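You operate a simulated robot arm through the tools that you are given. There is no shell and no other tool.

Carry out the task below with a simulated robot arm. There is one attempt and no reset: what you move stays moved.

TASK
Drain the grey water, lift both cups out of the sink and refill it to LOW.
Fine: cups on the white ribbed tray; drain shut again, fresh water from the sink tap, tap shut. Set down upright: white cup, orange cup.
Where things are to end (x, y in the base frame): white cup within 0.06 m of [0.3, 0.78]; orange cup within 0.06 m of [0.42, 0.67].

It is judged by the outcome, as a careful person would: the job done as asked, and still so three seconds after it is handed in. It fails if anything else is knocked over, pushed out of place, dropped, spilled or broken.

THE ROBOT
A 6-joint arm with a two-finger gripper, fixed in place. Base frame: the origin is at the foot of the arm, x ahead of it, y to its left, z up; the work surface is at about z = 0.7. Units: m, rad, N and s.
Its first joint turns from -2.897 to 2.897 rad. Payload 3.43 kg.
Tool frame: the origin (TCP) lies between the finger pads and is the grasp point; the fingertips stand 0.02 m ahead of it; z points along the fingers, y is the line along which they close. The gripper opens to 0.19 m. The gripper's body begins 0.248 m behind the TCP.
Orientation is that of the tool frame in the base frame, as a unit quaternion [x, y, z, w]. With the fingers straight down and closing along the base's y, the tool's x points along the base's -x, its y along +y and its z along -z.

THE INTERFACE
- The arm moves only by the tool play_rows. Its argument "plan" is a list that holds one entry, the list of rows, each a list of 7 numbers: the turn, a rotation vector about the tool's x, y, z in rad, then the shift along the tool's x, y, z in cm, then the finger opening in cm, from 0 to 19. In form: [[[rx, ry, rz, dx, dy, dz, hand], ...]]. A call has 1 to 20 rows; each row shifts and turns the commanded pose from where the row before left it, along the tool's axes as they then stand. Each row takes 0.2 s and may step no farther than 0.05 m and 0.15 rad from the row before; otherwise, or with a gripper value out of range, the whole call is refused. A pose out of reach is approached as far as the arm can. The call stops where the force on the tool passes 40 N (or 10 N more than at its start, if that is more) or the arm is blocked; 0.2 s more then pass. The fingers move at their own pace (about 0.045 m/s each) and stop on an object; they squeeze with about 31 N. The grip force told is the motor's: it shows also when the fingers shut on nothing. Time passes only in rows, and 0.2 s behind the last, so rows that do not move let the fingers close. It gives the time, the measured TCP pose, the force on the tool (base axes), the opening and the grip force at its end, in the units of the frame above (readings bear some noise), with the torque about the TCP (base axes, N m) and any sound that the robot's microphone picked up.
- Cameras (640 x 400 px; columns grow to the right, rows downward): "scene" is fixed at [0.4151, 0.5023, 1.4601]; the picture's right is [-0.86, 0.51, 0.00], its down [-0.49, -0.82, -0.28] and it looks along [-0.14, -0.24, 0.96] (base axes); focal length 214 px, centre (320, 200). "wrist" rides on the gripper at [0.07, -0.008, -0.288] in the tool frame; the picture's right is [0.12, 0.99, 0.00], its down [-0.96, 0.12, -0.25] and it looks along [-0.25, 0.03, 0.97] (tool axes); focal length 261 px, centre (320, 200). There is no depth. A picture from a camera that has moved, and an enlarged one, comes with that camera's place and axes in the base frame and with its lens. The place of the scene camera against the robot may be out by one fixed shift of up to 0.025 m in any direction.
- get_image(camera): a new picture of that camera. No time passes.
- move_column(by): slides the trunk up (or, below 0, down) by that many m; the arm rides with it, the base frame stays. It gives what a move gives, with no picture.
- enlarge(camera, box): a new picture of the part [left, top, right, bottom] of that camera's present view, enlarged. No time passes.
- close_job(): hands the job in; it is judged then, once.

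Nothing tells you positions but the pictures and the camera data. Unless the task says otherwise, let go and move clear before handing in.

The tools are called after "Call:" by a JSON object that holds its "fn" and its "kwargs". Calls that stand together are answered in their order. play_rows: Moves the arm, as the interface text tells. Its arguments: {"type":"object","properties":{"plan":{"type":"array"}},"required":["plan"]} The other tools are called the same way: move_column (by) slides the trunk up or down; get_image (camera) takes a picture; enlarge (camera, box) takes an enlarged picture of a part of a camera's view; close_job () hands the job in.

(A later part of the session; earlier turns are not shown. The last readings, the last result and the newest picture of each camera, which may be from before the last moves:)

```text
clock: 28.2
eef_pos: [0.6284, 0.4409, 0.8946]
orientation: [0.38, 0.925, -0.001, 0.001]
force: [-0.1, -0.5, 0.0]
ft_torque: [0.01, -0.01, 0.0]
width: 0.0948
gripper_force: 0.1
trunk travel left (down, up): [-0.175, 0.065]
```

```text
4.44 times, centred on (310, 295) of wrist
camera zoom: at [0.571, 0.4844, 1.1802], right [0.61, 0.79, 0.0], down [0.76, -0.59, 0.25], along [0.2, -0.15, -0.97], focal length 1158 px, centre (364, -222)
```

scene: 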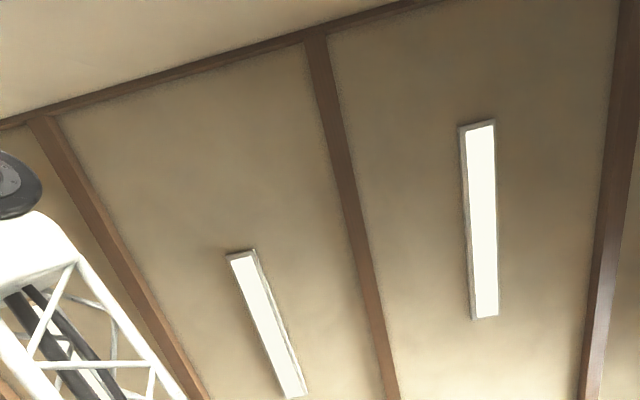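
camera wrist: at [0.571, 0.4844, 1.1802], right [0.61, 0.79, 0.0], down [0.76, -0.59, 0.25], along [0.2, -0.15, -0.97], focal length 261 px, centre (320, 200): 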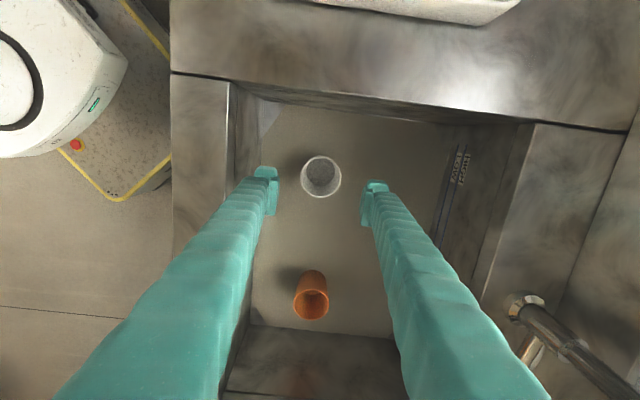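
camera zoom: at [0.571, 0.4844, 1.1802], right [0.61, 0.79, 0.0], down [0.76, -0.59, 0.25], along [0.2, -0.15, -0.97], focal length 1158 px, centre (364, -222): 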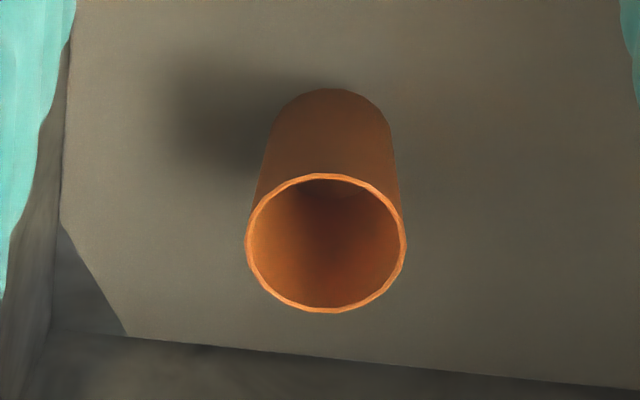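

The white cup is centred under the gripper within a millimetre or two. I'll descend and grip it a few centimetres below its rim.

Call:
{"fn": "play_rows", "kwargs": {"plan": [[[0, 0, 0, 0, 0.05, 4, 9.5], [0, 0, 0, 0, 0, 4, 9.5], [0, 0, 0, 0, 0, 4, 9.5], [0, 0, 0, 0, 0, 3, 9.5], [0, 0, 0, 0, 0, 1.6, 9.5], [0, 0, 0, 0, 0, 0, 8], [0, 0, 0, 0, 0, 0, 7], [0, 0, 0, 0, 0, 0, 6], [0, 0, 0, 0, 0, 0, 5.5], [0, 0, 0, 0, 0, 0, 5.5]]]}}

Call:
{"fn": "get_image", "kwargs": {"camera": "wrist"}}

```text
clock: 30.4
eef_pos: [0.6284, 0.4407, 0.7304]
orientation: [0.38, 0.925, 0.0, 0.001]
force: [-0.1, 0.3, 1.5]
ft_torque: [0.01, 0.03, 0.05]
width: 0.0636
gripper_force: 31.2
trunk travel left (down, up): [-0.175, 0.065]
```

```text
taken
camera wrist: at [0.5725, 0.4852, 1.0173], right [0.61, 0.79, 0.0], down [0.76, -0.59, 0.25], along [0.2, -0.15, -0.97], focal length 261 px, centre (320, 200)
```

wrist: 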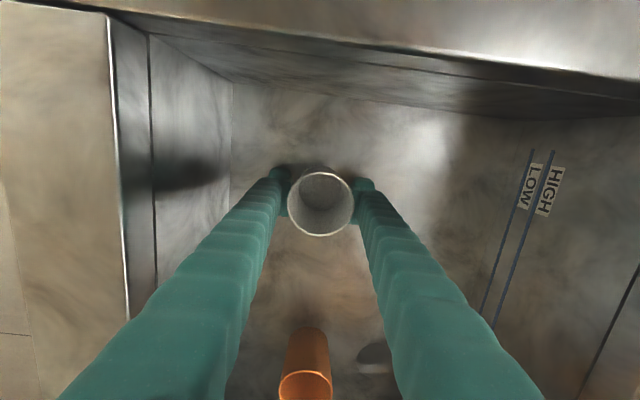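

The sink has drained down to its floor (drain visible) and the white cup is firmly held. I'll lift it straight up clear of the rim.

Call:
{"fn": "play_rows", "kwargs": {"plan": [[[0, 0, 0, 0, 0, -1, 5.5], [0, 0, 0, 0, 0, -2, 5.5], [0, 0, 0, 0, 0, -3, 5.5], [0, 0, 0, 0, 0, -3, 5.5], [0, 0, 0, 0, 0, -3, 5.5], [0, 0, 0, 0, 0, -3, 5.5], [0, 0, 0, 0, 0, -3, 5.5], [0, 0, 0, 0, 0, -3, 5.5], [0, 0, 0, 0, 0, -3, 5.5], [0, 0, 0, 0, 0, -3, 5.5], [0, 0, 0, 0, 0, -3, 5.5], [0, 0, 0, 0, 0, -2, 5.5], [0, 0, 0, 0, 0, -1, 5.5]]]}}

Call:
{"fn": "get_image", "kwargs": {"camera": "wrist"}}

```text
clock: 33.2
eef_pos: [0.628, 0.4436, 1.0614]
orientation: [0.381, 0.925, 0.0, 0.001]
force: [0.0, -0.7, -1.6]
ft_torque: [-0.03, -0.01, 0.05]
width: 0.0639
gripper_force: 31.6
trunk travel left (down, up): [-0.175, 0.065]
```

```text
taken
camera wrist: at [0.5703, 0.4875, 1.3479], right [0.61, 0.79, 0.0], down [0.76, -0.59, 0.25], along [0.2, -0.15, -0.97], focal length 261 px, centre (320, 200)
```

wrist: 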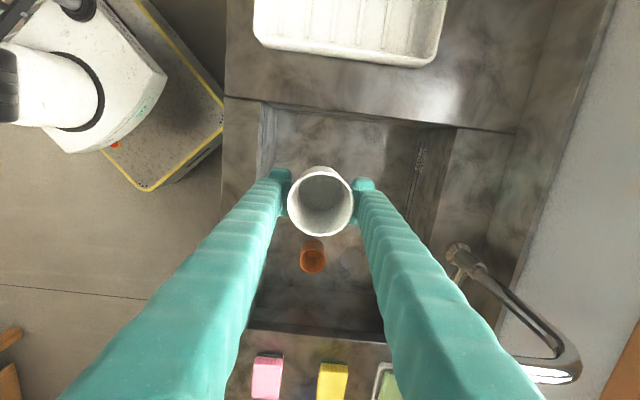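

The white cup is held above the sink (about 160 g). I'll carry it left along the counter to above its target on the tray.

Call:
{"fn": "play_rows", "kwargs": {"plan": [[[0, 0, 0, 1.5, 0.03, 0, 5.5], [0, 0, 0, 3, 0.06, 0, 5.5], [0, 0, 0, 3.8, 0.07, 0, 5.5], [0, 0, 0, 3.8, 0.07, 0, 5.5], [0, 0, 0, 3.8, 0.07, 0, 5.5], [0, 0, 0, 3.8, 0.07, 0, 5.5], [0, 0, 0, 3.8, 0.07, 0, 5.5], [0, 0, 0, 3.8, 0.07, 0, 5.5], [0, 0, 0, 3.8, 0.07, 0, 5.5], [0, 0, 0, 3.8, 0.07, 0, 5.5], [0, 0, 0, 3.8, 0.07, 0, 5.5], [0, 0, 0, 3.8, 0.07, 0, 5.5], [0, 0, 0, 3, 0.06, 0, 5.5], [0, 0, 0, 1.47, 0.03, 0, 5.5]]]}}

Call:
{"fn": "get_image", "kwargs": {"camera": "wrist"}}

```text
clock: 36.2
eef_pos: [0.2994, 0.7788, 1.0594]
orientation: [0.381, 0.925, 0.001, 0.001]
force: [-0.1, 0.0, -0.1]
ft_torque: [0.07, 0.03, -0.03]
width: 0.0635
gripper_force: 31.1
trunk travel left (down, up): [-0.175, 0.065]
```

```text
taken
camera wrist: at [0.2428, 0.8224, 1.3464], right [0.61, 0.79, 0.0], down [0.76, -0.59, 0.25], along [0.2, -0.15, -0.97], focal length 261 px, centre (320, 200)
```

wrist: 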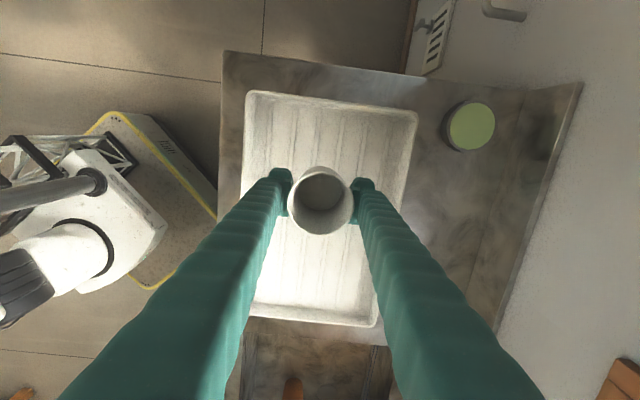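

I'm over the white cup's spot. I'll lower most of the way, then go in small steps feeling for contact.

Call:
{"fn": "play_rows", "kwargs": {"plan": [[[0, 0, 0, 0, 0, 2, 5.5], [0, 0, 0, 0, 0, 2.5, 5.5], [0, 0, 0, 0, 0, 2.5, 5.5], [0, 0, 0, 0, 0, 1, 5.5], [0, 0, 0, 0, 0, 0, 5.5]]]}}

Call:
{"fn": "get_image", "kwargs": {"camera": "wrist"}}

```text
clock: 37.4
eef_pos: [0.3002, 0.7784, 0.9798]
orientation: [0.38, 0.925, -0.001, 0.002]
force: [-0.3, -0.3, -1.2]
ft_torque: [0.02, 0.0, 0.02]
width: 0.0637
gripper_force: 31.3
trunk travel left (down, up): [-0.175, 0.065]
```

```text
taken
camera wrist: at [0.2432, 0.8233, 1.2655], right [0.61, 0.79, 0.0], down [0.76, -0.59, 0.25], along [0.2, -0.15, -0.97], focal length 261 px, centre (320, 200)
```

wrist: 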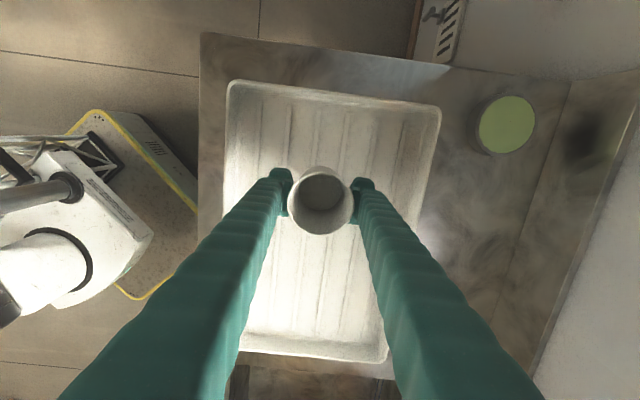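

Call:
{"fn": "play_rows", "kwargs": {"plan": [[[0, 0, 0, 0, 0, 0.7, 5.5], [0, 0, 0, 0, 0, 0.7, 5.5], [0, 0, 0, 0, 0, 0.6, 5.5], [0, 0, 0, 0, 0, 0, 5.5]]]}}

Call:
{"fn": "play_rows", "kwargs": {"plan": [[[0, 0, 0, 0, 0, 0.3, 5.5], [0, 0, 0, 0, 0, 0.3, 5.5], [0, 0, 0, 0, 0, 0, 5.5]]]}}

```text
clock: 38.4
eef_pos: [0.3004, 0.7794, 0.9597]
orientation: [0.38, 0.925, 0.0, 0.001]
force: [-0.7, -0.1, -0.6]
ft_torque: [0.03, -0.01, 0.02]
width: 0.0635
gripper_force: 30.6
trunk travel left (down, up): [-0.175, 0.065]
```

```text
clock: 39.2
eef_pos: [0.3008, 0.7803, 0.9537]
orientation: [0.38, 0.925, 0.0, 0.001]
force: [-0.2, 0.1, 0.5]
ft_torque: [-0.02, 0.0, 0.0]
width: 0.0633
gripper_force: 30.5
trunk travel left (down, up): [-0.175, 0.065]
```

Call:
{"fn": "play_rows", "kwargs": {"plan": [[[0, 0, 0, 0, 0, 0.25, 5.5], [0, 0, 0, 0, 0, 0.25, 5.5], [0, 0, 0, 0, 0, 0, 5.5]]]}}

Call:
{"fn": "play_rows", "kwargs": {"plan": [[[0, 0, 0, 0, 0, 0.2, 5.5], [0, 0, 0, 0, 0, 0.2, 5.5], [0, 0, 0, 0, 0, 0, 5.5]]]}}

```text
clock: 40.0
eef_pos: [0.3006, 0.7783, 0.9483]
orientation: [0.38, 0.925, -0.001, 0.001]
force: [-0.4, 0.5, -1.0]
ft_torque: [-0.03, -0.02, -0.01]
width: 0.0635
gripper_force: 31.2
trunk travel left (down, up): [-0.175, 0.065]
```

```text
clock: 40.8
eef_pos: [0.3016, 0.7791, 0.9443]
orientation: [0.38, 0.925, 0.0, 0.001]
force: [0.6, 0.0, -0.5]
ft_torque: [0.0, -0.01, 0.02]
width: 0.0634
gripper_force: 30.8
trunk travel left (down, up): [-0.175, 0.065]
```

Call:
{"fn": "play_rows", "kwargs": {"plan": [[[0, 0, 0, 0, 0, 0.2, 5.5], [0, 0, 0, 0, 0, 0.2, 5.5], [0, 0, 0, 0, 0, 0, 5.5]]]}}

Call:
{"fn": "play_rows", "kwargs": {"plan": [[[0, 0, 0, 0, 0, 0.2, 5.5], [0, 0, 0, 0, 0, 0.2, 5.5], [0, 0, 0, 0, 0, 0, 5.5]]]}}

Call:
{"fn": "enlarge", "kwargs": {"camera": "wrist", "box": [200, 100, 440, 260]}}

```text
clock: 41.6
eef_pos: [0.3014, 0.78, 0.9409]
orientation: [0.38, 0.925, 0.0, 0.001]
force: [0.3, -0.2, 0.0]
ft_torque: [0.03, 0.01, 0.0]
width: 0.0635
gripper_force: 31.2
trunk travel left (down, up): [-0.175, 0.065]
```

```text
clock: 42.4
eef_pos: [0.3011, 0.7795, 0.9362]
orientation: [0.38, 0.925, 0.0, 0.001]
force: [0.2, 0.4, -0.5]
ft_torque: [-0.04, 0.02, 0.0]
width: 0.0634
gripper_force: 30.8
trunk travel left (down, up): [-0.175, 0.065]
```

```text
2.50 times, centred on (320, 180) of wrist
camera zoom: at [0.2435, 0.8239, 1.2235], right [0.61, 0.79, 0.0], down [0.76, -0.59, 0.25], along [0.2, -0.15, -0.97], focal length 652 px, centre (320, 250)
```

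zoom: 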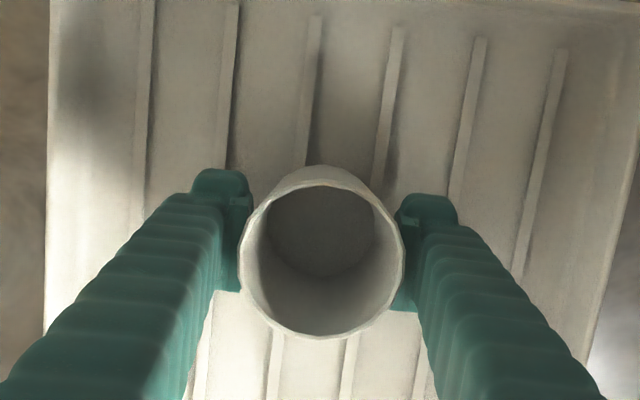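

The ribs run at f≈0.747 and 0.7915 under the cup, so I'll shift 5 mm forward to centre it between two ribs for a stable stand, then keep lowering gently.

Call:
{"fn": "play_rows", "kwargs": {"plan": [[[0, 0, 0, 0, 0.5, 0, 5.5], [0, 0, 0, 0, 0, 0.2, 5.5], [0, 0, 0, 0, 0, 0.2, 5.5], [0, 0, 0, 0, 0, 0, 5.5]]]}}

Call:
{"fn": "play_rows", "kwargs": {"plan": [[[0, 0, 0, 0, 0, 0.2, 5.5], [0, 0, 0, 0, 0, 0.2, 5.5], [0, 0, 0, 0, 0, 0, 5.5]]]}}

Call:
{"fn": "play_rows", "kwargs": {"plan": [[[0, 0, 0, 0, 0, 0.2, 5.5], [0, 0, 0, 0, 0, 0.2, 5.5], [0, 0, 0, 0, 0, 0, 5.5]]]}}

```text
clock: 43.4
eef_pos: [0.3036, 0.7828, 0.9322]
orientation: [0.381, 0.925, 0.0, 0.001]
force: [-0.2, 0.4, 0.2]
ft_torque: [0.02, 0.01, 0.01]
width: 0.0634
gripper_force: 30.9
trunk travel left (down, up): [-0.175, 0.065]
```

```text
clock: 44.2
eef_pos: [0.3033, 0.784, 0.9284]
orientation: [0.379, 0.925, -0.001, 0.001]
force: [0.6, 0.5, 0.3]
ft_torque: [0.0, 0.01, -0.03]
width: 0.0632
gripper_force: 31.5
trunk travel left (down, up): [-0.175, 0.065]
```

```text
clock: 45.0
eef_pos: [0.304, 0.7833, 0.9263]
orientation: [0.381, 0.925, 0.0, 0.001]
force: [-1.0, 3.3, 15.3]
ft_torque: [0.04, 0.08, 0.03]
width: 0.0632
gripper_force: 30.8
trunk travel left (down, up): [-0.175, 0.065]
```

Contact with the tray felt (about 15 N). I'll relieve slightly, open the fingers, and check the cup stands before leaving.

Call:
{"fn": "play_rows", "kwargs": {"plan": [[[0, 0, 0, 0, 0, -0.1, 5.5], [0, 0, 0, 0, 0, 0, 5.5]]]}}

Call:
{"fn": "play_rows", "kwargs": {"plan": [[[0, 0, 0, 0, 0, 0, 6.8], [0, 0, 0, 0, 0, 0, 8], [0, 0, 0, 0, 0, 0, 9], [0, 0, 0, 0, 0, 0, 9]]]}}

Call:
{"fn": "enlarge", "kwargs": {"camera": "wrist", "box": [200, 100, 440, 260]}}

```text
clock: 45.6
eef_pos: [0.3036, 0.7828, 0.9268]
orientation: [0.381, 0.925, 0.0, 0.002]
force: [0.9, 2.9, 10.7]
ft_torque: [0.13, -0.02, -0.02]
width: 0.063
gripper_force: 30.9
trunk travel left (down, up): [-0.175, 0.065]
```

```text
clock: 46.6
eef_pos: [0.3039, 0.7828, 0.926]
orientation: [0.38, 0.925, 0.0, 0.001]
force: [-0.6, -0.4, -0.2]
ft_torque: [-0.04, 0.03, -0.02]
width: 0.09
gripper_force: 0.0
trunk travel left (down, up): [-0.175, 0.065]
```

```text
2.50 times, centred on (320, 180) of wrist
camera zoom: at [0.2466, 0.8274, 1.2124], right [0.61, 0.79, 0.0], down [0.76, -0.59, 0.25], along [0.2, -0.15, -0.97], focal length 652 px, centre (320, 250)
```

zoom: 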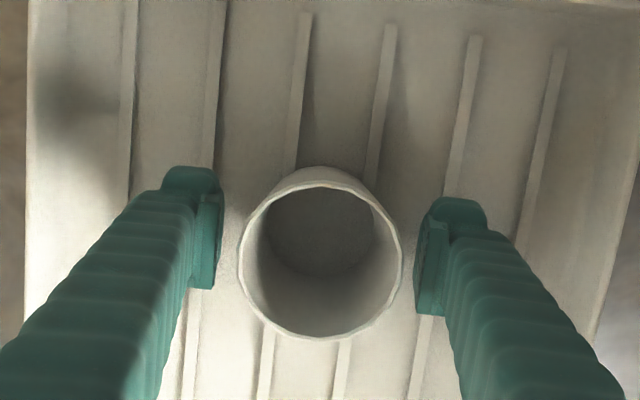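

The white cup stands on the tray. I'll rise straight up, then travel back along a nearer line to stay clear of the spout and stop over the orange cup.

Call:
{"fn": "play_rows", "kwargs": {"plan": [[[0, 0, 0, 0, 0, -2, 9], [0, 0, 0, 0, 0, -4, 9], [0, 0, 0, 0, 0, -4, 9], [0, 0, 0, 0, 0, -4, 9], [0, 0, 0, 0, 0, -3, 9]]]}}

Call:
{"fn": "get_image", "kwargs": {"camera": "wrist"}}

Call:
{"fn": "play_rows", "kwargs": {"plan": [[[0, 0, 0, -3, -1, 0, 9], [0, 0, 0, -4.5, -1.5, 0, 9], [0, 0, 0, -4.7, -1.5, 0, 9], [0, 0, 0, -4.7, -1.5, 0, 9], [0, 0, 0, -4.7, -1.5, 0, 9], [0, 0, 0, -4.9, 0, 0, 9], [0, 0, 0, -4.9, 0, 0, 9], [0, 0, 0, -4.9, 0, 0, 9], [0, 0, 0, -4.9, 0, 0, 9], [0, 0, 0, -4.9, 0, 0, 9], [0, 0, 0, -4.9, 0, 0, 9], [0, 0, 0, -4.9, 0, 0, 9], [0, 0, 0, -4.9, 0, 0, 9], [0, 0, 0, -4.9, 0, 0, 9], [0, 0, 0, -4.3, 0, 0, 9], [0, 0, 0, 0, 0, 0, 9.5]]]}}

Call:
{"fn": "get_image", "kwargs": {"camera": "wrist"}}

```text
clock: 47.8
eef_pos: [0.3031, 0.7848, 1.0967]
orientation: [0.381, 0.925, 0.0, 0.001]
force: [0.3, 0.0, -0.1]
ft_torque: [-0.04, 0.02, 0.02]
width: 0.0899
gripper_force: 0.2
trunk travel left (down, up): [-0.175, 0.065]
```

```text
taken
camera wrist: at [0.2458, 0.8287, 1.3832], right [0.61, 0.79, 0.0], down [0.76, -0.59, 0.25], along [0.2, -0.15, -0.97], focal length 261 px, centre (320, 200)
```

wrist: 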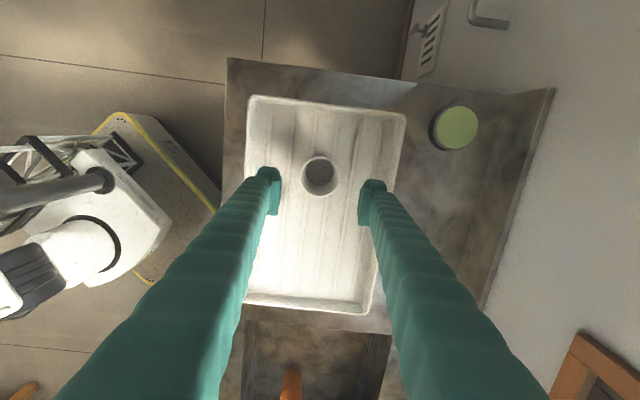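

```text
clock: 51.2
eef_pos: [0.7533, 0.2402, 1.0992]
orientation: [0.38, 0.925, -0.001, 0.001]
force: [0.3, 0.0, -0.3]
ft_torque: [-0.02, 0.02, 0.0]
width: 0.0949
gripper_force: 0.0
trunk travel left (down, up): [-0.175, 0.065]
```

```text
taken
camera wrist: at [0.6957, 0.2846, 1.3849], right [0.61, 0.79, 0.0], down [0.76, -0.59, 0.25], along [0.2, -0.15, -0.97], focal length 261 px, centre (320, 200)
```

wrist: 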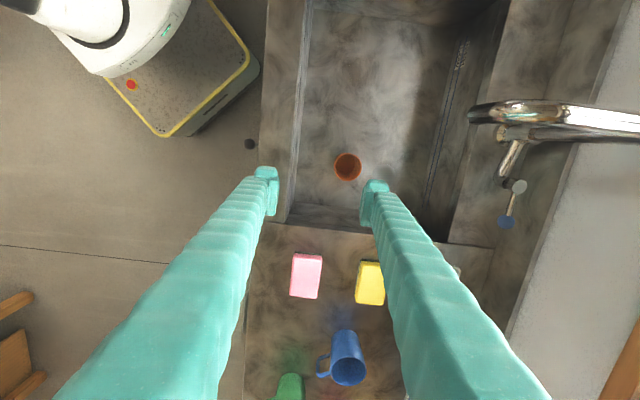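

The white cup stands on the tray, the sink is empty, and the drain lever's black ball is visible at the near edge. Now I'll refine the orange cup's position.

Call:
{"fn": "enlarge", "kwargs": {"camera": "wrist", "box": [300, 130, 400, 210]}}

Call:
{"fn": "enlarge", "kwargs": {"camera": "wrist", "box": [440, 80, 600, 240]}}

```text
5.00 times, centred on (350, 170) of wrist
camera zoom: at [0.6957, 0.2846, 1.3849], right [0.61, 0.79, 0.0], down [0.76, -0.59, 0.25], along [0.2, -0.15, -0.97], focal length 1303 px, centre (170, 350)
```

zoom: 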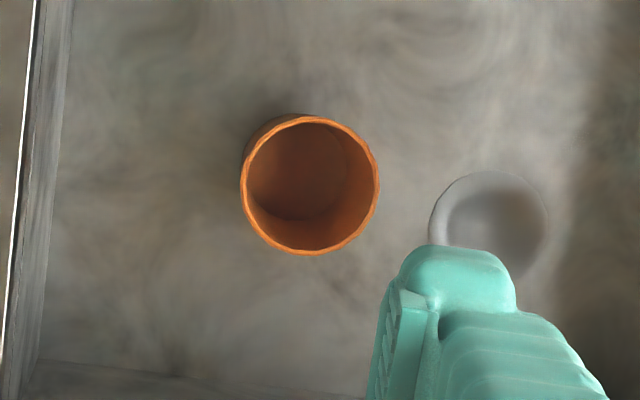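

```text
2.50 times, centred on (520, 160) of wrist
camera zoom: at [0.6957, 0.2846, 1.3849], right [0.61, 0.79, 0.0], down [0.76, -0.59, 0.25], along [0.2, -0.15, -0.97], focal length 652 px, centre (-180, 300)
```

zoom: 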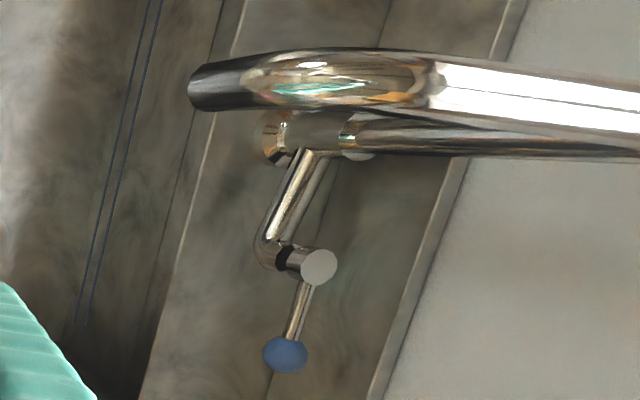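

Call:
{"fn": "play_rows", "kwargs": {"plan": [[[0, 0, 0, 0.05, 3.3, 0, 9.5], [0, 0, 0, 0.05, 3.3, 0, 9.5], [0, 0, 0, 0, 0, 4, 9.5], [0, 0, 0, 0, 0, 4, 9.5], [0, 0, 0, 0, 0, 4, 9.5], [0, 0, 0, 0, 0, 4, 9.5], [0, 0, 0, 0, 0, 4, 9.5], [0, 0, 0, 0, 0, 2, 9.5], [0, 0, 0, 0, 0, 0, 9.5]]]}}

Call:
{"fn": "enlarge", "kwargs": {"camera": "wrist", "box": [240, 130, 400, 230]}}

```text
clock: 53.2
eef_pos: [0.7979, 0.2883, 0.8792]
orientation: [0.38, 0.925, 0.0, 0.001]
force: [1.3, 1.1, -0.4]
ft_torque: [-0.01, -0.01, -0.01]
width: 0.0949
gripper_force: 0.0
trunk travel left (down, up): [-0.175, 0.065]
```

```text
4.00 times, centred on (320, 180) of wrist
camera zoom: at [0.7403, 0.3321, 1.1649], right [0.61, 0.79, 0.0], down [0.76, -0.59, 0.25], along [0.2, -0.15, -0.97], focal length 1043 px, centre (320, 280)
```

zoom: 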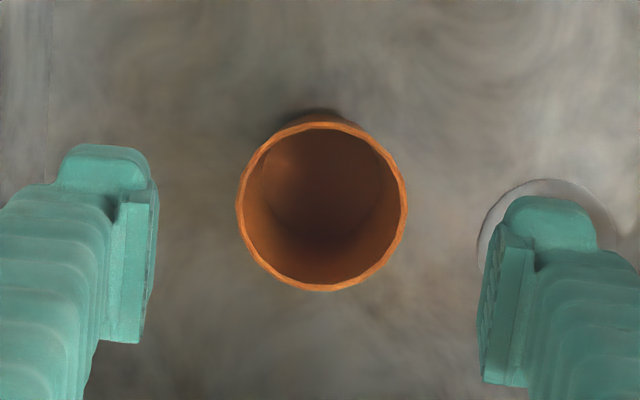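

The orange cup is centred. I'll descend, grip and lift.

Call:
{"fn": "play_rows", "kwargs": {"plan": [[[0, 0, 0, 0, 0, 4, 9.5], [0, 0, 0, 0, 0, 4, 9.5], [0, 0, 0, 0, 0, 4, 9.5], [0, 0, 0, 0, 0, 2.1, 9.5], [0, 0, 0, 0, 0, 0, 8], [0, 0, 0, 0, 0, 0, 7], [0, 0, 0, 0, 0, 0, 6], [0, 0, 0, 0, 0, 0, 5.4], [0, 0, 0, 0, 0, 0, 5.4]]]}}

Call:
{"fn": "get_image", "kwargs": {"camera": "wrist"}}

```text
clock: 55.2
eef_pos: [0.7981, 0.2889, 0.737]
orientation: [0.38, 0.925, 0.0, 0.001]
force: [1.0, -0.1, -0.3]
ft_torque: [0.0, 0.04, 0.03]
width: 0.0641
gripper_force: 30.8
trunk travel left (down, up): [-0.175, 0.065]
```

```text
taken
camera wrist: at [0.741, 0.3327, 1.0234], right [0.61, 0.79, 0.0], down [0.76, -0.59, 0.25], along [0.2, -0.15, -0.97], focal length 261 px, centre (320, 200)
```

wrist: 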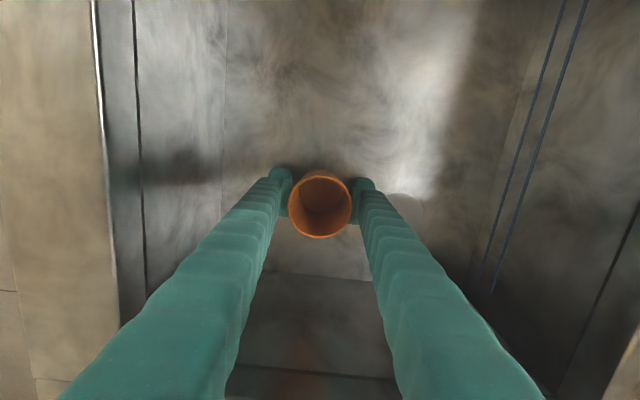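

Call:
{"fn": "play_rows", "kwargs": {"plan": [[[0, 0, 0, 0, 0, -1, 5.4], [0, 0, 0, 0, 0, -2, 5.4], [0, 0, 0, 0, 0, -3, 5.4], [0, 0, 0, 0, 0, -3, 5.4], [0, 0, 0, 0, 0, -3, 5.4], [0, 0, 0, 0, 0, -3, 5.4], [0, 0, 0, 0, 0, -3, 5.4], [0, 0, 0, 0, 0, -3, 5.4], [0, 0, 0, 0, 0, -3, 5.4], [0, 0, 0, 0, 0, -3, 5.4], [0, 0, 0, 0, 0, -3, 5.4], [0, 0, 0, 0, 0, -2, 5.4], [0, 0, 0, 0, 0, -1, 5.4], [0, 0, 0, 0, -2, 0, 5.4], [0, 0, 0, 0, -3, 0, 5.4], [0, 0, 0, 0, -2, 0, 5.4]]]}}

Call:
{"fn": "play_rows", "kwargs": {"plan": [[[0, 0, 0, 2, 0, 0, 5.4], [0, 0, 0, 3.5, 0, 0, 5.4], [0, 0, 0, 3.8, 0, 0, 5.4], [0, 0, 0, 3.8, 0, 0, 5.4], [0, 0, 0, 3.8, 0, 0, 5.4], [0, 0, 0, 3.8, 0, 0, 5.4], [0, 0, 0, 3.8, 0, 0, 5.4], [0, 0, 0, 3.8, 0, 0, 5.4], [0, 0, 0, 3.8, 0, 0, 5.4], [0, 0, 0, 3.8, 0, 0, 5.4], [0, 0, 0, 3.8, 0.8, 0, 5.4], [0, 0, 0, 3.8, 1.5, 0, 5.4], [0, 0, 0, 3.8, 2, 0, 5.4], [0, 0, 0, 3.8, 1.8, 0, 5.4], [0, 0, 0, 2.6, 1.23, 0, 5.4], [0, 0, 0, 0, 0, 0, 5.4]]]}}

Call:
{"fn": "get_image", "kwargs": {"camera": "wrist"}}

```text
clock: 58.6
eef_pos: [0.7495, 0.239, 1.0662]
orientation: [0.381, 0.925, 0.0, 0.001]
force: [0.4, 0.4, -1.0]
ft_torque: [-0.04, 0.02, 0.0]
width: 0.064
gripper_force: 30.9
trunk travel left (down, up): [-0.175, 0.065]
```

```text
clock: 62.0
eef_pos: [0.4169, 0.6688, 1.0632]
orientation: [0.38, 0.925, -0.001, 0.001]
force: [-0.1, 0.3, -1.2]
ft_torque: [-0.05, 0.03, 0.04]
width: 0.0642
gripper_force: 31.0
trunk travel left (down, up): [-0.175, 0.065]
```

```text
taken
camera wrist: at [0.3601, 0.7138, 1.351], right [0.61, 0.79, 0.0], down [0.76, -0.59, 0.25], along [0.2, -0.15, -0.97], focal length 261 px, centre (320, 200)
```

wrist: 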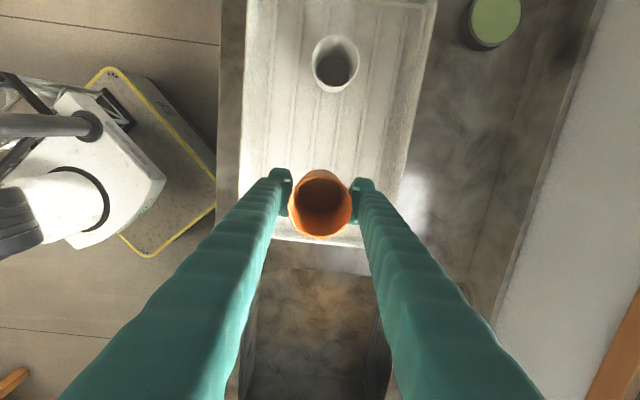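

I'm above the orange cup's spot. Contact should come near TCP z≈0.933; I'll lower to just above that and then feel.

Call:
{"fn": "play_rows", "kwargs": {"plan": [[[0, 0, 0, 0, 0, 2, 5.4], [0, 0, 0, 0.05, 0.1, 3, 5.4], [0, 0, 0, 0, 0, 3, 5.4], [0, 0, 0, 0, 0, 2.5, 5.4], [0, 0, 0, 0, 0, 1.2, 5.4], [0, 0, 0, 0, 0, 0.5, 5.4], [0, 0, 0, 0, 0, 0, 5.4]]]}}

Call:
{"fn": "play_rows", "kwargs": {"plan": [[[0, 0, 0, 0, 0, 0.2, 5.4], [0, 0, 0, 0, 0, 0.2, 5.4], [0, 0, 0, 0, 0, 0, 5.4]]]}}

```text
clock: 63.6
eef_pos: [0.4187, 0.6688, 0.9424]
orientation: [0.38, 0.925, 0.0, 0.001]
force: [-0.2, -0.8, 0.3]
ft_torque: [0.05, 0.01, 0.01]
width: 0.064
gripper_force: 31.4
trunk travel left (down, up): [-0.175, 0.065]
```

```text
clock: 64.4
eef_pos: [0.4185, 0.6704, 0.9386]
orientation: [0.38, 0.925, 0.0, 0.0]
force: [-1.1, 0.2, -0.4]
ft_torque: [0.04, -0.03, 0.0]
width: 0.0642
gripper_force: 31.0
trunk travel left (down, up): [-0.175, 0.065]
```

Call:
{"fn": "play_rows", "kwargs": {"plan": [[[0, 0, 0, 0, 0, 0.2, 5.4], [0, 0, 0, 0, 0, 0.2, 5.4], [0, 0, 0, 0, 0, 0, 5.4]]]}}

Call:
{"fn": "play_rows", "kwargs": {"plan": [[[0, 0, 0, 0, 0, 0.15, 5.4], [0, 0, 0, 0, 0, 0.15, 5.4], [0, 0, 0, 0, 0, 0, 5.4]]]}}

```text
clock: 65.2
eef_pos: [0.4185, 0.6695, 0.9346]
orientation: [0.381, 0.925, -0.001, 0.0]
force: [-0.5, -0.5, 0.1]
ft_torque: [-0.05, 0.02, 0.02]
width: 0.0639
gripper_force: 31.0
trunk travel left (down, up): [-0.175, 0.065]
```

```text
clock: 66.0
eef_pos: [0.419, 0.6705, 0.9327]
orientation: [0.38, 0.925, 0.001, 0.0]
force: [0.6, 1.5, 4.9]
ft_torque: [-0.02, -0.04, 0.02]
width: 0.0638
gripper_force: 30.7
trunk travel left (down, up): [-0.175, 0.065]
```

Contact at about 5 N. I'll open the fingers, check, and rise.

Call:
{"fn": "play_rows", "kwargs": {"plan": [[[0, 0, 0, 0, 0, 0, 6.8], [0, 0, 0, 0, 0, 0, 8], [0, 0, 0, 0, 0, 0, 9], [0, 0, 0, 0, 0, 0, 9], [0, 0, 0, 0, 0, -2, 9], [0, 0, 0, 0, 0, -4, 9], [0, 0, 0, 0, 0, -4, 9], [0, 0, 0, 0, 0, -4, 9], [0, 0, 0, 0, 0, -3, 9]]]}}

Call:
{"fn": "get_image", "kwargs": {"camera": "wrist"}}

```text
clock: 68.0
eef_pos: [0.4199, 0.6705, 1.1021]
orientation: [0.38, 0.925, -0.001, 0.002]
force: [0.1, 0.1, 0.5]
ft_torque: [-0.05, 0.02, 0.0]
width: 0.0901
gripper_force: 0.1
trunk travel left (down, up): [-0.175, 0.065]
```

```text
taken
camera wrist: at [0.3622, 0.7147, 1.3886], right [0.61, 0.79, 0.0], down [0.76, -0.59, 0.25], along [0.2, -0.15, -0.97], focal length 261 px, centre (320, 200)
```

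wrist: 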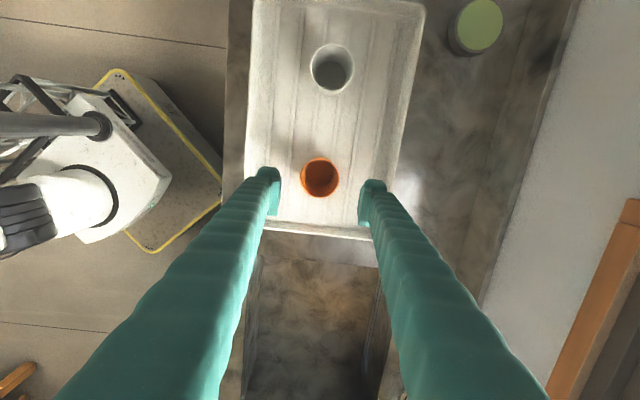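

Both cups now stand on the tray. Next I'll shut the drain: move above the raised lever with fingers closed and push it down.

Call:
{"fn": "play_rows", "kwargs": {"plan": [[[0, 0, 0, -3.92, -1.87, 0, 6], [0, 0, 0, -3.92, -1.87, 0, 3], [0, 0, 0, -3.92, -1.87, 0, 0.5], [0, 0, 0, -3.92, -1.87, 0, 0.5], [0, 0, 0, -3.92, -1.87, 0, 0.5], [0, 0, 0, -3.92, -1.87, 0, 0.5], [0, 0, 0, -3.92, -1.87, 0, 0.5], [0, 0, 0, -3.92, -1.87, 0, 0.5], [0, 0, 0, -3.92, -1.87, 0, 0.5], [0, 0, 0, -3.92, -1.87, 0, 0.5], [0, 0, 0, -3.92, -1.87, 0, 0.5], [0, 0, 0, -3.92, -1.87, 0, 0.5], [0, 0, 0, -3.92, -1.87, 0, 0.5], [0, 0, 0, 0, 0, 4, 0.5], [0, 0, 0, 0, 0, 4, 0.5], [0, 0, 0, 0, 0, 4, 0.5], [0, 0, 0, 0, 0, 4, 0.5], [0, 0, 0, 0, 0, 0, 0.5]]]}}

Call:
{"fn": "get_image", "kwargs": {"camera": "wrist"}}

```text
clock: 71.8
eef_pos: [0.6066, 0.1383, 0.9426]
orientation: [0.381, 0.925, 0.0, 0.001]
force: [0.2, 0.3, 0.5]
ft_torque: [-0.02, -0.01, 0.0]
width: 0.0048
gripper_force: 0.1
trunk travel left (down, up): [-0.175, 0.065]
```

```text
taken
camera wrist: at [0.5517, 0.1831, 1.2297], right [0.61, 0.79, 0.0], down [0.76, -0.59, 0.25], along [0.2, -0.15, -0.97], focal length 261 px, centre (320, 200)
```

wrist: 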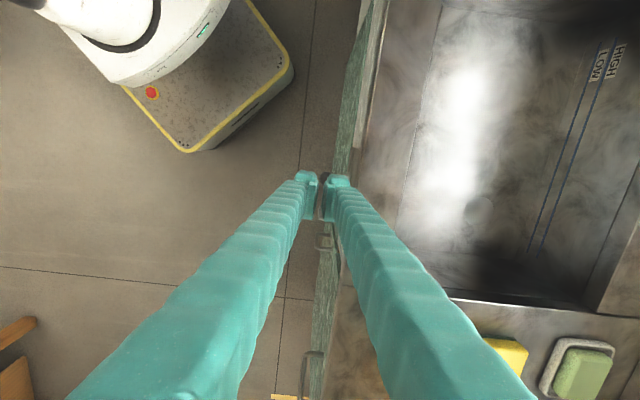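

Call:
{"fn": "enlarge", "kwargs": {"camera": "wrist", "box": [290, 160, 370, 230]}}

```text
5.71 times, centred on (330, 195) of wrist
camera zoom: at [0.5517, 0.1831, 1.2297], right [0.61, 0.79, 0.0], down [0.76, -0.59, 0.25], along [0.2, -0.15, -0.97], focal length 1489 px, centre (263, 229)
```

zoom: 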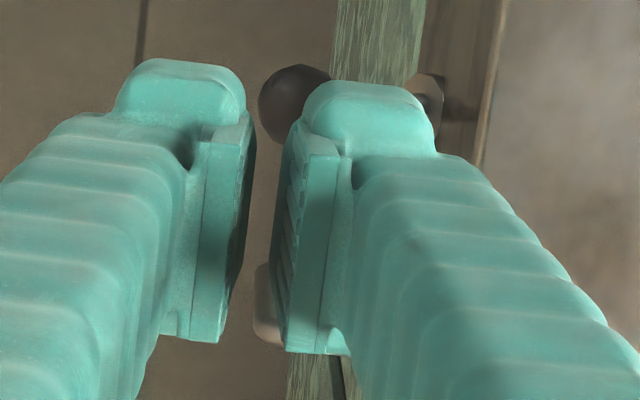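

The raised ball is right under the fingertips. I'll push it down until it passes centre and seats.

Call:
{"fn": "play_rows", "kwargs": {"plan": [[[0, 0, 0, -0.3, 0.4, 3.5, 0], [0, 0, 0, 0, 0, 3.5, 0], [0, 0, 0, 0, 0, 3, 0], [0, 0, 0, 0, 0, 1, 0], [0, 0, 0, 0, 0, 0.8, 0], [0, 0, 0, 0, 0, 0.8, 0], [0, 0, 0, 0, 0, 0.8, 0], [0, 0, 0, 0, 0, 0.8, 0], [0, 0, 0, 0, 0, 0.8, 0]]]}}

Call:
{"fn": "get_image", "kwargs": {"camera": "wrist"}}

```text
clock: 73.8
eef_pos: [0.6158, 0.1392, 0.7944]
orientation: [0.38, 0.925, 0.0, 0.0]
force: [-0.5, -0.2, -0.2]
ft_torque: [0.03, -0.01, 0.01]
width: 0.0
gripper_force: 34.4
trunk travel left (down, up): [-0.175, 0.065]
```

```text
taken
camera wrist: at [0.5584, 0.1831, 1.0806], right [0.61, 0.79, 0.0], down [0.76, -0.59, 0.25], along [0.2, -0.15, -0.97], focal length 261 px, centre (320, 200)
```

wrist: 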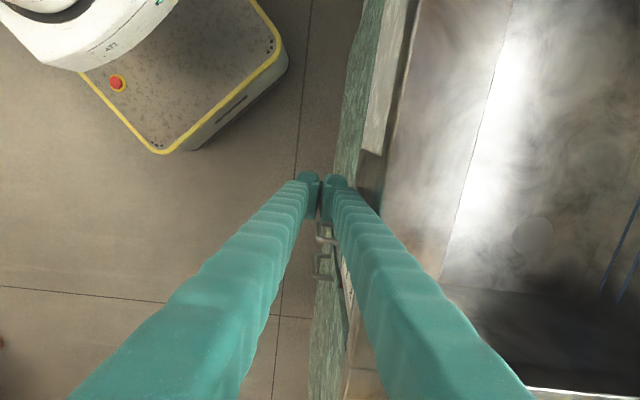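

Call:
{"fn": "play_rows", "kwargs": {"plan": [[[0, 0, 0, 0, 0, 0.7, 0], [0, 0, 0, 0, 0, 0.7, 0], [0, 0, 0, 0, 0, 0.6, 0], [0, 0, 0, 0, 0, 0.5, 0], [0, 0, 0, 0, 0, 0, 0]]]}}

Call:
{"fn": "enlarge", "kwargs": {"camera": "wrist", "box": [280, 150, 380, 250]}}

```text
clock: 75.0
eef_pos: [0.6149, 0.1389, 0.7689]
orientation: [0.381, 0.925, 0.0, 0.001]
force: [-0.1, -0.1, -0.4]
ft_torque: [-0.02, -0.02, 0.01]
width: 0.0001
gripper_force: 33.9
trunk travel left (down, up): [-0.175, 0.065]
```

```text
4.00 times, centred on (330, 200) of wrist
camera zoom: at [0.5583, 0.1829, 1.0554], right [0.61, 0.79, 0.0], down [0.76, -0.59, 0.25], along [0.2, -0.15, -0.97], focal length 1043 px, centre (280, 200)
```

zoom: 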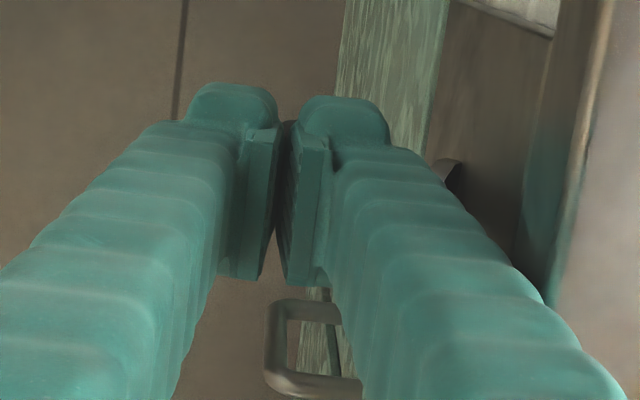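

No resistance, so the lever should have snapped closed. I'll rise and look to confirm it's down.

Call:
{"fn": "play_rows", "kwargs": {"plan": [[[0, 0, 0, 0, 0, -4, 0], [0, 0, 0, 0, 0, -4, 0], [0, 0, 0, 0, -2, -4, 0], [0, 0, 0, 0, -3, -4, 3], [0, 0, 0, 0, -3, 0, 6], [0, 0, 0, 0, 0, 0, 9]]]}}

Call:
{"fn": "get_image", "kwargs": {"camera": "wrist"}}

Call:
{"fn": "enlarge", "kwargs": {"camera": "wrist", "box": [300, 140, 420, 230]}}

```text
clock: 76.4
eef_pos: [0.5609, 0.0807, 0.9296]
orientation: [0.38, 0.925, 0.0, 0.001]
force: [-0.3, 0.7, 0.2]
ft_torque: [0.01, 0.0, 0.01]
width: 0.0675
gripper_force: 0.0
trunk travel left (down, up): [-0.175, 0.065]
```

```text
taken
camera wrist: at [0.5039, 0.1252, 1.2163], right [0.61, 0.79, 0.0], down [0.76, -0.59, 0.25], along [0.2, -0.15, -0.97], focal length 261 px, centre (320, 200)
```

wrist: 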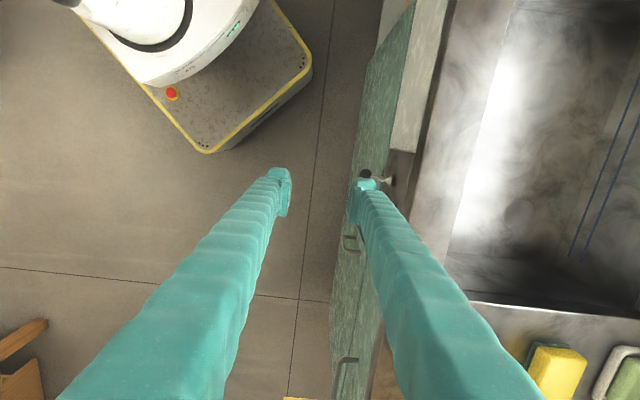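

```text
4.44 times, centred on (360, 185) of wrist
camera zoom: at [0.5039, 0.1252, 1.2163], right [0.61, 0.79, 0.0], down [0.76, -0.59, 0.25], along [0.2, -0.15, -0.97], focal length 1158 px, centre (142, 267)
```

zoom: 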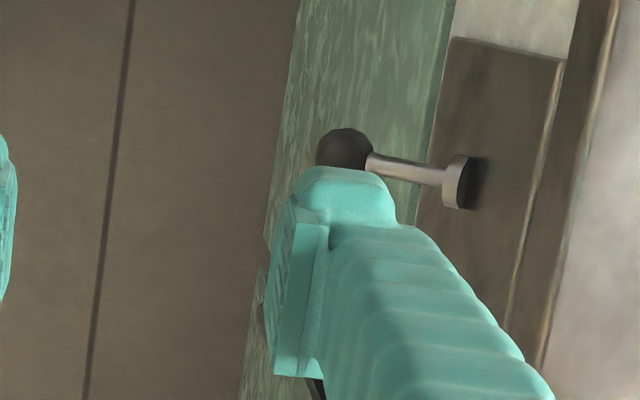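

The drain lever is down again (ball back at z≈0.73) and the sink is empty. Next is the tap: its lever pivots about a vertical stub near (0.97, 0.495) with the blue ball at about (1.01, 0.446, 0.965). To keep the camera off the spout side I'll rise and turn the tool by 180°.

Call:
{"fn": "play_rows", "kwargs": {"plan": [[[0, 0, 0, 0, 0, -4, 6], [0, 0, 0, 0, 0, -4, 6], [0, 0, 0, 0, 0, -4, 6], [0, 0, 0, 0, 0, -4, 6], [0, 0, 0, 0, 0, -4, 6], [0, 0, -0.1428, 0, 0, 0, 6], [0, 0, -0.1428, 0, 0, 0, 6], [0, 0, -0.1428, 0, 0, 0, 6], [0, 0, -0.1428, 0, 0, 0, 6], [0, 0, -0.1428, 0, 0, 0, 6], [0, 0, -0.1428, 0, 0, 0, 6], [0, 0, -0.1428, 0, 0, 0, 6], [0, 0, -0.1428, 0, 0, 0, 6], [0, 0, -0.1428, 0, 0, 0, 6], [0, 0, -0.1428, 0, 0, 0, 6], [0, 0, -0.1428, 0, 0, 0, 6], [0, 0, -0.1428, 0, 0, 0, 6], [0, 0, -0.1428, 0, 0, 0, 6], [0, 0, -0.1428, 0, 0, 0, 6], [0, 0, -0.1428, 0, 0, 0, 6]]]}}

Call:
{"fn": "play_rows", "kwargs": {"plan": [[[0, 0, -0.1428, 0, 0, 0, 6], [0, 0, -0.1428, 0, 0, 0, 6], [0, 0, -0.1428, 0, 0, 0, 6], [0, 0, -0.1428, 0, 0, 0, 6], [0, 0, -0.1428, 0, 0, 0, 6], [0, 0, -0.1428, 0, 0, 0, 6], [0, 0, -0.1428, 0, 0, 0, 6], [0.14, 0, 0, 0, 0, 0, 6], [0.14, 0, 0, 0, 0, 0, 6], [0.14, 0, 0, 0, 0, 0, 6], [0, 0, 0, 0, 0, 0, 6]]]}}

Call:
{"fn": "get_image", "kwargs": {"camera": "wrist"}}

```text
clock: 80.6
eef_pos: [0.5584, 0.0826, 1.1277]
orientation: [-0.629, 0.777, -0.001, 0.0]
force: [-0.2, -0.2, -0.2]
ft_torque: [-0.01, -0.01, -0.01]
width: 0.06
gripper_force: 0.0
trunk travel left (down, up): [-0.175, 0.065]
```

```text
clock: 83.0
eef_pos: [0.5591, 0.0829, 1.1284]
orientation: [0.905, -0.371, 0.081, -0.193]
force: [-0.3, 0.3, 0.0]
ft_torque: [0.02, -0.01, -0.05]
width: 0.0597
gripper_force: 0.1
trunk travel left (down, up): [-0.175, 0.065]
```

```text
taken
camera wrist: at [0.5298, -0.0442, 1.3934], right [-0.55, -0.73, -0.41], down [-0.83, 0.53, 0.18], along [0.09, 0.43, -0.9], focal length 261 px, centre (320, 200)
```

wrist: 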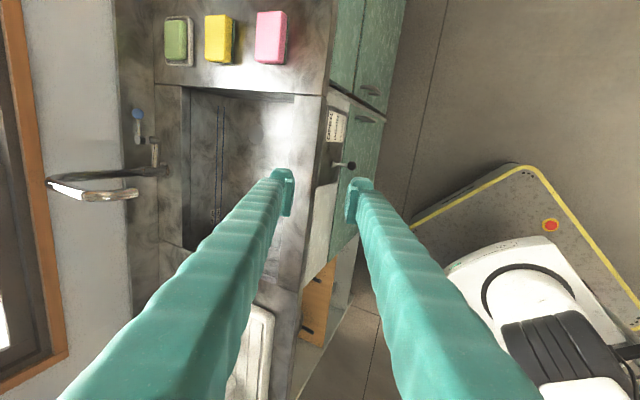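

The flip worked. I'll zoom in on the tap handle and confirm the drain lever from here.

Call:
{"fn": "enlarge", "kwargs": {"camera": "wrist", "box": [40, 90, 180, 220]}}

Call:
{"fn": "enlarge", "kwargs": {"camera": "wrist", "box": [310, 90, 390, 190]}}

```text
3.08 times, centred on (110, 155) of wrist
camera zoom: at [0.5298, -0.0442, 1.3934], right [-0.55, -0.73, -0.41], down [-0.83, 0.53, 0.18], along [0.09, 0.43, -0.9], focal length 802 px, centre (966, 338)
```

zoom: 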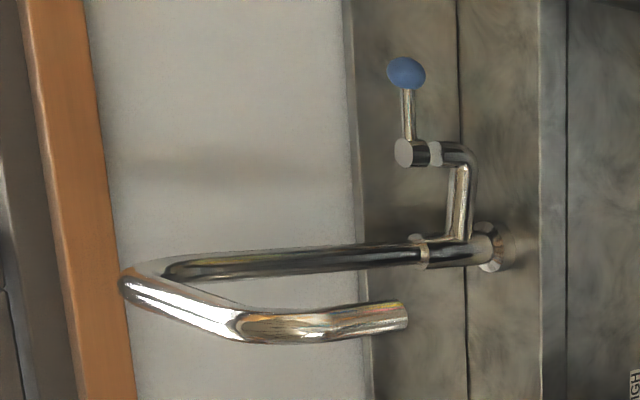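

```text
4.00 times, centred on (350, 140) of wrist
camera zoom: at [0.5298, -0.0442, 1.3934], right [-0.55, -0.73, -0.41], down [-0.83, 0.53, 0.18], along [0.09, 0.43, -0.9], focal length 1043 px, centre (200, 440)
```

zoom: 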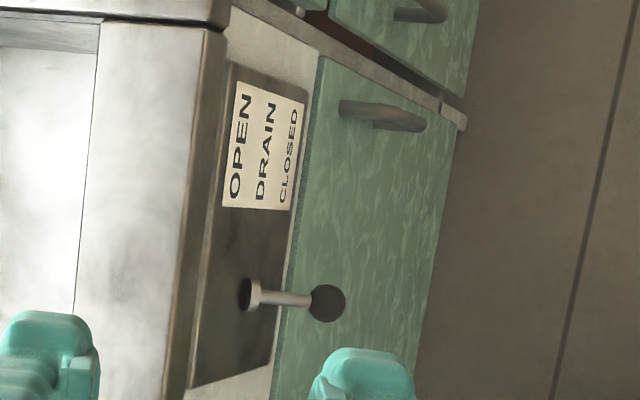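

The drain lever sits at CLOSED. Now I'll tilt a bit more forward and extend toward the tap on the right-hand side of the spout for a close look at its handle.

Call:
{"fn": "play_rows", "kwargs": {"plan": [[[0.14, 0, 0, 0, 0, 0, 7], [0.14, 0, 0, 0, 0, 0, 7], [0, 0, 0, 0.6, -3.25, 3.12, 7], [0, 0, 0, 0.6, -3.25, 3.12, 7], [0, 0, 0, 0.6, -3.25, 3.12, 7], [0, 0, 0, 0.6, -3.25, 3.12, 7], [0, 0, 0, 0.6, -3.25, 3.12, 7], [0, 0, 0, 0.6, -3.25, 3.12, 7], [0, 0, 0, 0.6, -3.25, 3.12, 7], [0, 0, 0, 0.6, -3.25, 3.12, 7], [0, 0, 0, 0.6, -3.25, 3.12, 7], [0, 0, 0, 0.6, -3.25, 3.12, 7], [0, 0, 0, 0, 0, 0, 7]]]}}

Call:
{"fn": "get_image", "kwargs": {"camera": "wrist"}}

```text
clock: 85.8
eef_pos: [0.9168, 0.3608, 1.1004]
orientation: [0.869, -0.357, 0.132, -0.316]
force: [0.7, 0.8, -0.8]
ft_torque: [0.02, -0.02, 0.0]
width: 0.0701
gripper_force: 0.1
trunk travel left (down, up): [-0.175, 0.065]
```

```text
taken
camera wrist: at [0.841, 0.1844, 1.3254], right [-0.45, -0.62, -0.64], down [-0.86, 0.5, 0.11], along [0.25, 0.6, -0.76], focal length 261 px, centre (320, 200)
```

wrist: 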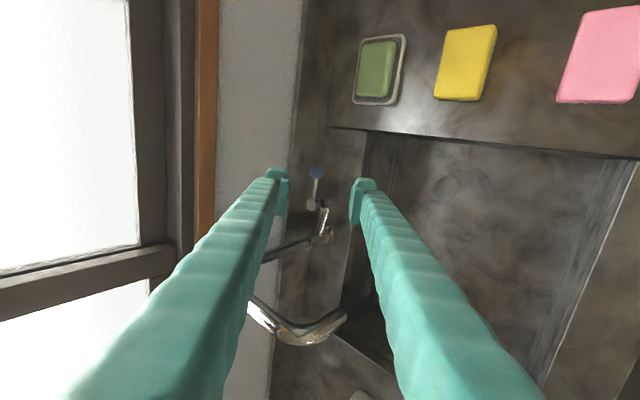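

The arm reaches here fine. I'll zoom in on the tap handle.

Call:
{"fn": "enlarge", "kwargs": {"camera": "wrist", "box": [270, 145, 370, 265]}}

Call:
{"fn": "enlarge", "kwargs": {"camera": "wrist", "box": [240, 230, 380, 400]}}

```text
3.33 times, centred on (320, 205) of wrist
camera zoom: at [0.841, 0.1844, 1.3254], right [-0.45, -0.62, -0.64], down [-0.86, 0.5, 0.11], along [0.25, 0.6, -0.76], focal length 869 px, centre (320, 183)
```

zoom: 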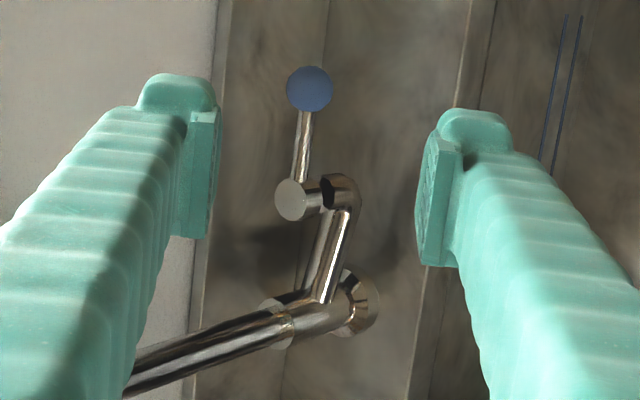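

```text
2.35 times, centred on (310, 315) of wrist
camera zoom: at [0.841, 0.1844, 1.3254], right [-0.45, -0.62, -0.64], down [-0.86, 0.5, 0.11], along [0.25, 0.6, -0.76], focal length 613 px, centre (344, -71)
```

zoom: 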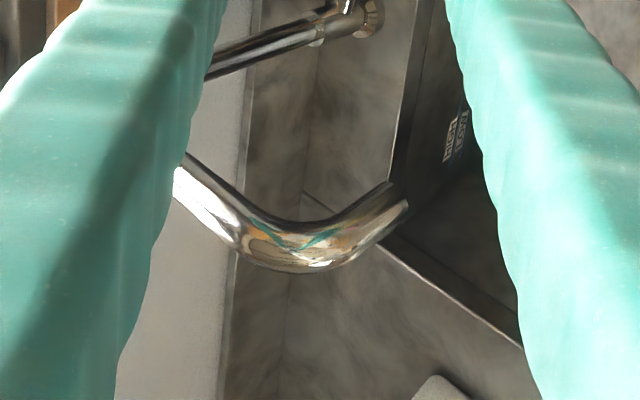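

Triangulated: the tap's blue ball is at (1.0005, 0.440, 0.9725) and its pivot at (0.958, 0.486, 0.973), so the lever points right along the counter, 6.2 cm long. I'll bring the fingers down around the ball, one on the near side and one on the far side.

Call:
{"fn": "play_rows", "kwargs": {"plan": [[[0, 0, 0, 0.11, -0.19, 4, 6], [0, 0, 0, 0.11, -0.19, 4, 6], [0, 0, 0, 0.11, -0.2, 4, 6], [0, 0, 0, 0, 0, 2.5, 6], [0, 0, 0, 0, 0, 0, 6]]]}}

Call:
{"fn": "enlarge", "kwargs": {"camera": "wrist", "box": [240, 130, 400, 250]}}

```text
clock: 87.0
eef_pos: [0.9887, 0.4268, 0.9926]
orientation: [0.869, -0.358, 0.131, -0.317]
force: [1.5, 0.8, 0.2]
ft_torque: [-0.02, 0.03, 0.05]
width: 0.0597
gripper_force: 0.0
trunk travel left (down, up): [-0.175, 0.065]
```

```text
3.33 times, centred on (320, 190) of wrist
camera zoom: at [0.9123, 0.2499, 1.2174], right [-0.45, -0.62, -0.64], down [-0.86, 0.5, 0.11], along [0.25, 0.6, -0.76], focal length 869 px, centre (320, 233)
```

zoom: 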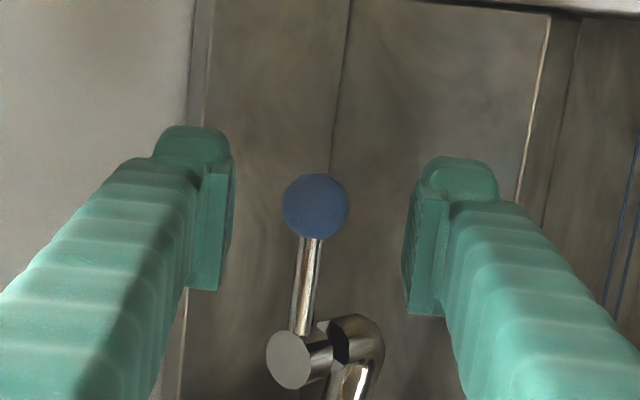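

The ball is centred between the fingers. I'll go 2.2 cm further and close on it.

Call:
{"fn": "play_rows", "kwargs": {"plan": [[[0, 0, 0, 0, 0, 1.2, 6], [0, 0, 0, 0, 0, 1, 6], [0, 0, 0, 0, 0, 0, 4.5], [0, 0, 0, 0, 0, 0, 3.5], [0, 0, 0, 0, 0, 0, 3]]]}}

Call:
{"fn": "play_rows", "kwargs": {"plan": [[[0, 0, 0, 0, 0, 0, 2.6], [0, 0, 0, 0, 0, 0, 2.4]]]}}

Call:
{"fn": "enlarge", "kwargs": {"camera": "wrist", "box": [240, 130, 400, 250]}}

```text
clock: 88.2
eef_pos: [0.9987, 0.4367, 0.9764]
orientation: [0.869, -0.357, 0.131, -0.316]
force: [1.0, -0.8, 0.8]
ft_torque: [-0.02, 0.01, -0.02]
width: 0.03
gripper_force: 0.0
trunk travel left (down, up): [-0.175, 0.065]
```

```text
clock: 88.8
eef_pos: [0.9989, 0.4361, 0.976]
orientation: [0.869, -0.357, 0.131, -0.316]
force: [1.1, 0.5, 2.9]
ft_torque: [0.01, 0.0, -0.04]
width: 0.0246
gripper_force: 4.2
trunk travel left (down, up): [-0.175, 0.065]
```

```text
3.33 times, centred on (320, 190) of wrist
camera zoom: at [0.9218, 0.2603, 1.2011], right [-0.45, -0.62, -0.64], down [-0.86, 0.5, 0.11], along [0.25, 0.6, -0.76], focal length 869 px, centre (320, 233)
```

zoom: 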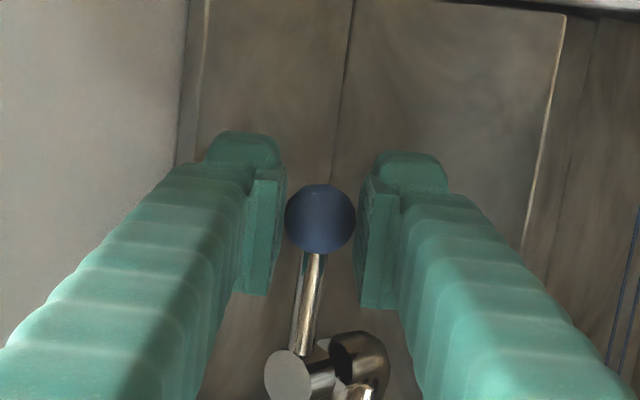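

The ball is lightly gripped. I'll try turning the lever a little toward the near side and watch the force.

Call:
{"fn": "play_rows", "kwargs": {"plan": [[[0, 0, 0, 0, 0.38, -0.32, 2.4], [0, 0, 0, 0, 0.38, -0.32, 2.4]]]}}

Call:
{"fn": "enlarge", "kwargs": {"camera": "wrist", "box": [240, 130, 400, 250]}}

```text
clock: 89.4
eef_pos: [0.9914, 0.4299, 0.9764]
orientation: [0.869, -0.357, 0.131, -0.317]
force: [-0.3, 0.9, 2.4]
ft_torque: [0.03, 0.0, -0.04]
width: 0.025
gripper_force: 8.0
trunk travel left (down, up): [-0.175, 0.065]
```

```text
3.33 times, centred on (320, 190) of wrist
camera zoom: at [0.9152, 0.2527, 1.2008], right [-0.45, -0.62, -0.64], down [-0.86, 0.5, 0.11], along [0.25, 0.6, -0.76], focal length 869 px, centre (320, 233)
```

zoom: 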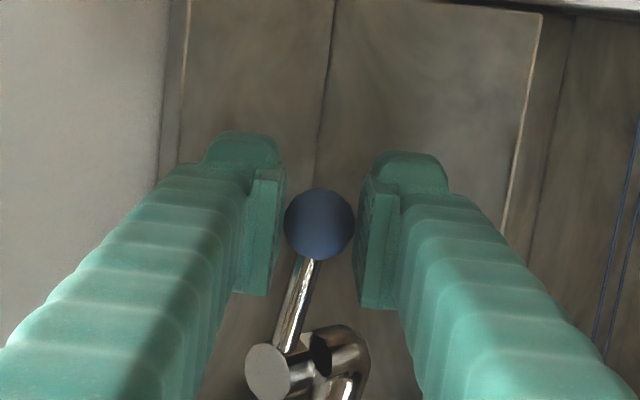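

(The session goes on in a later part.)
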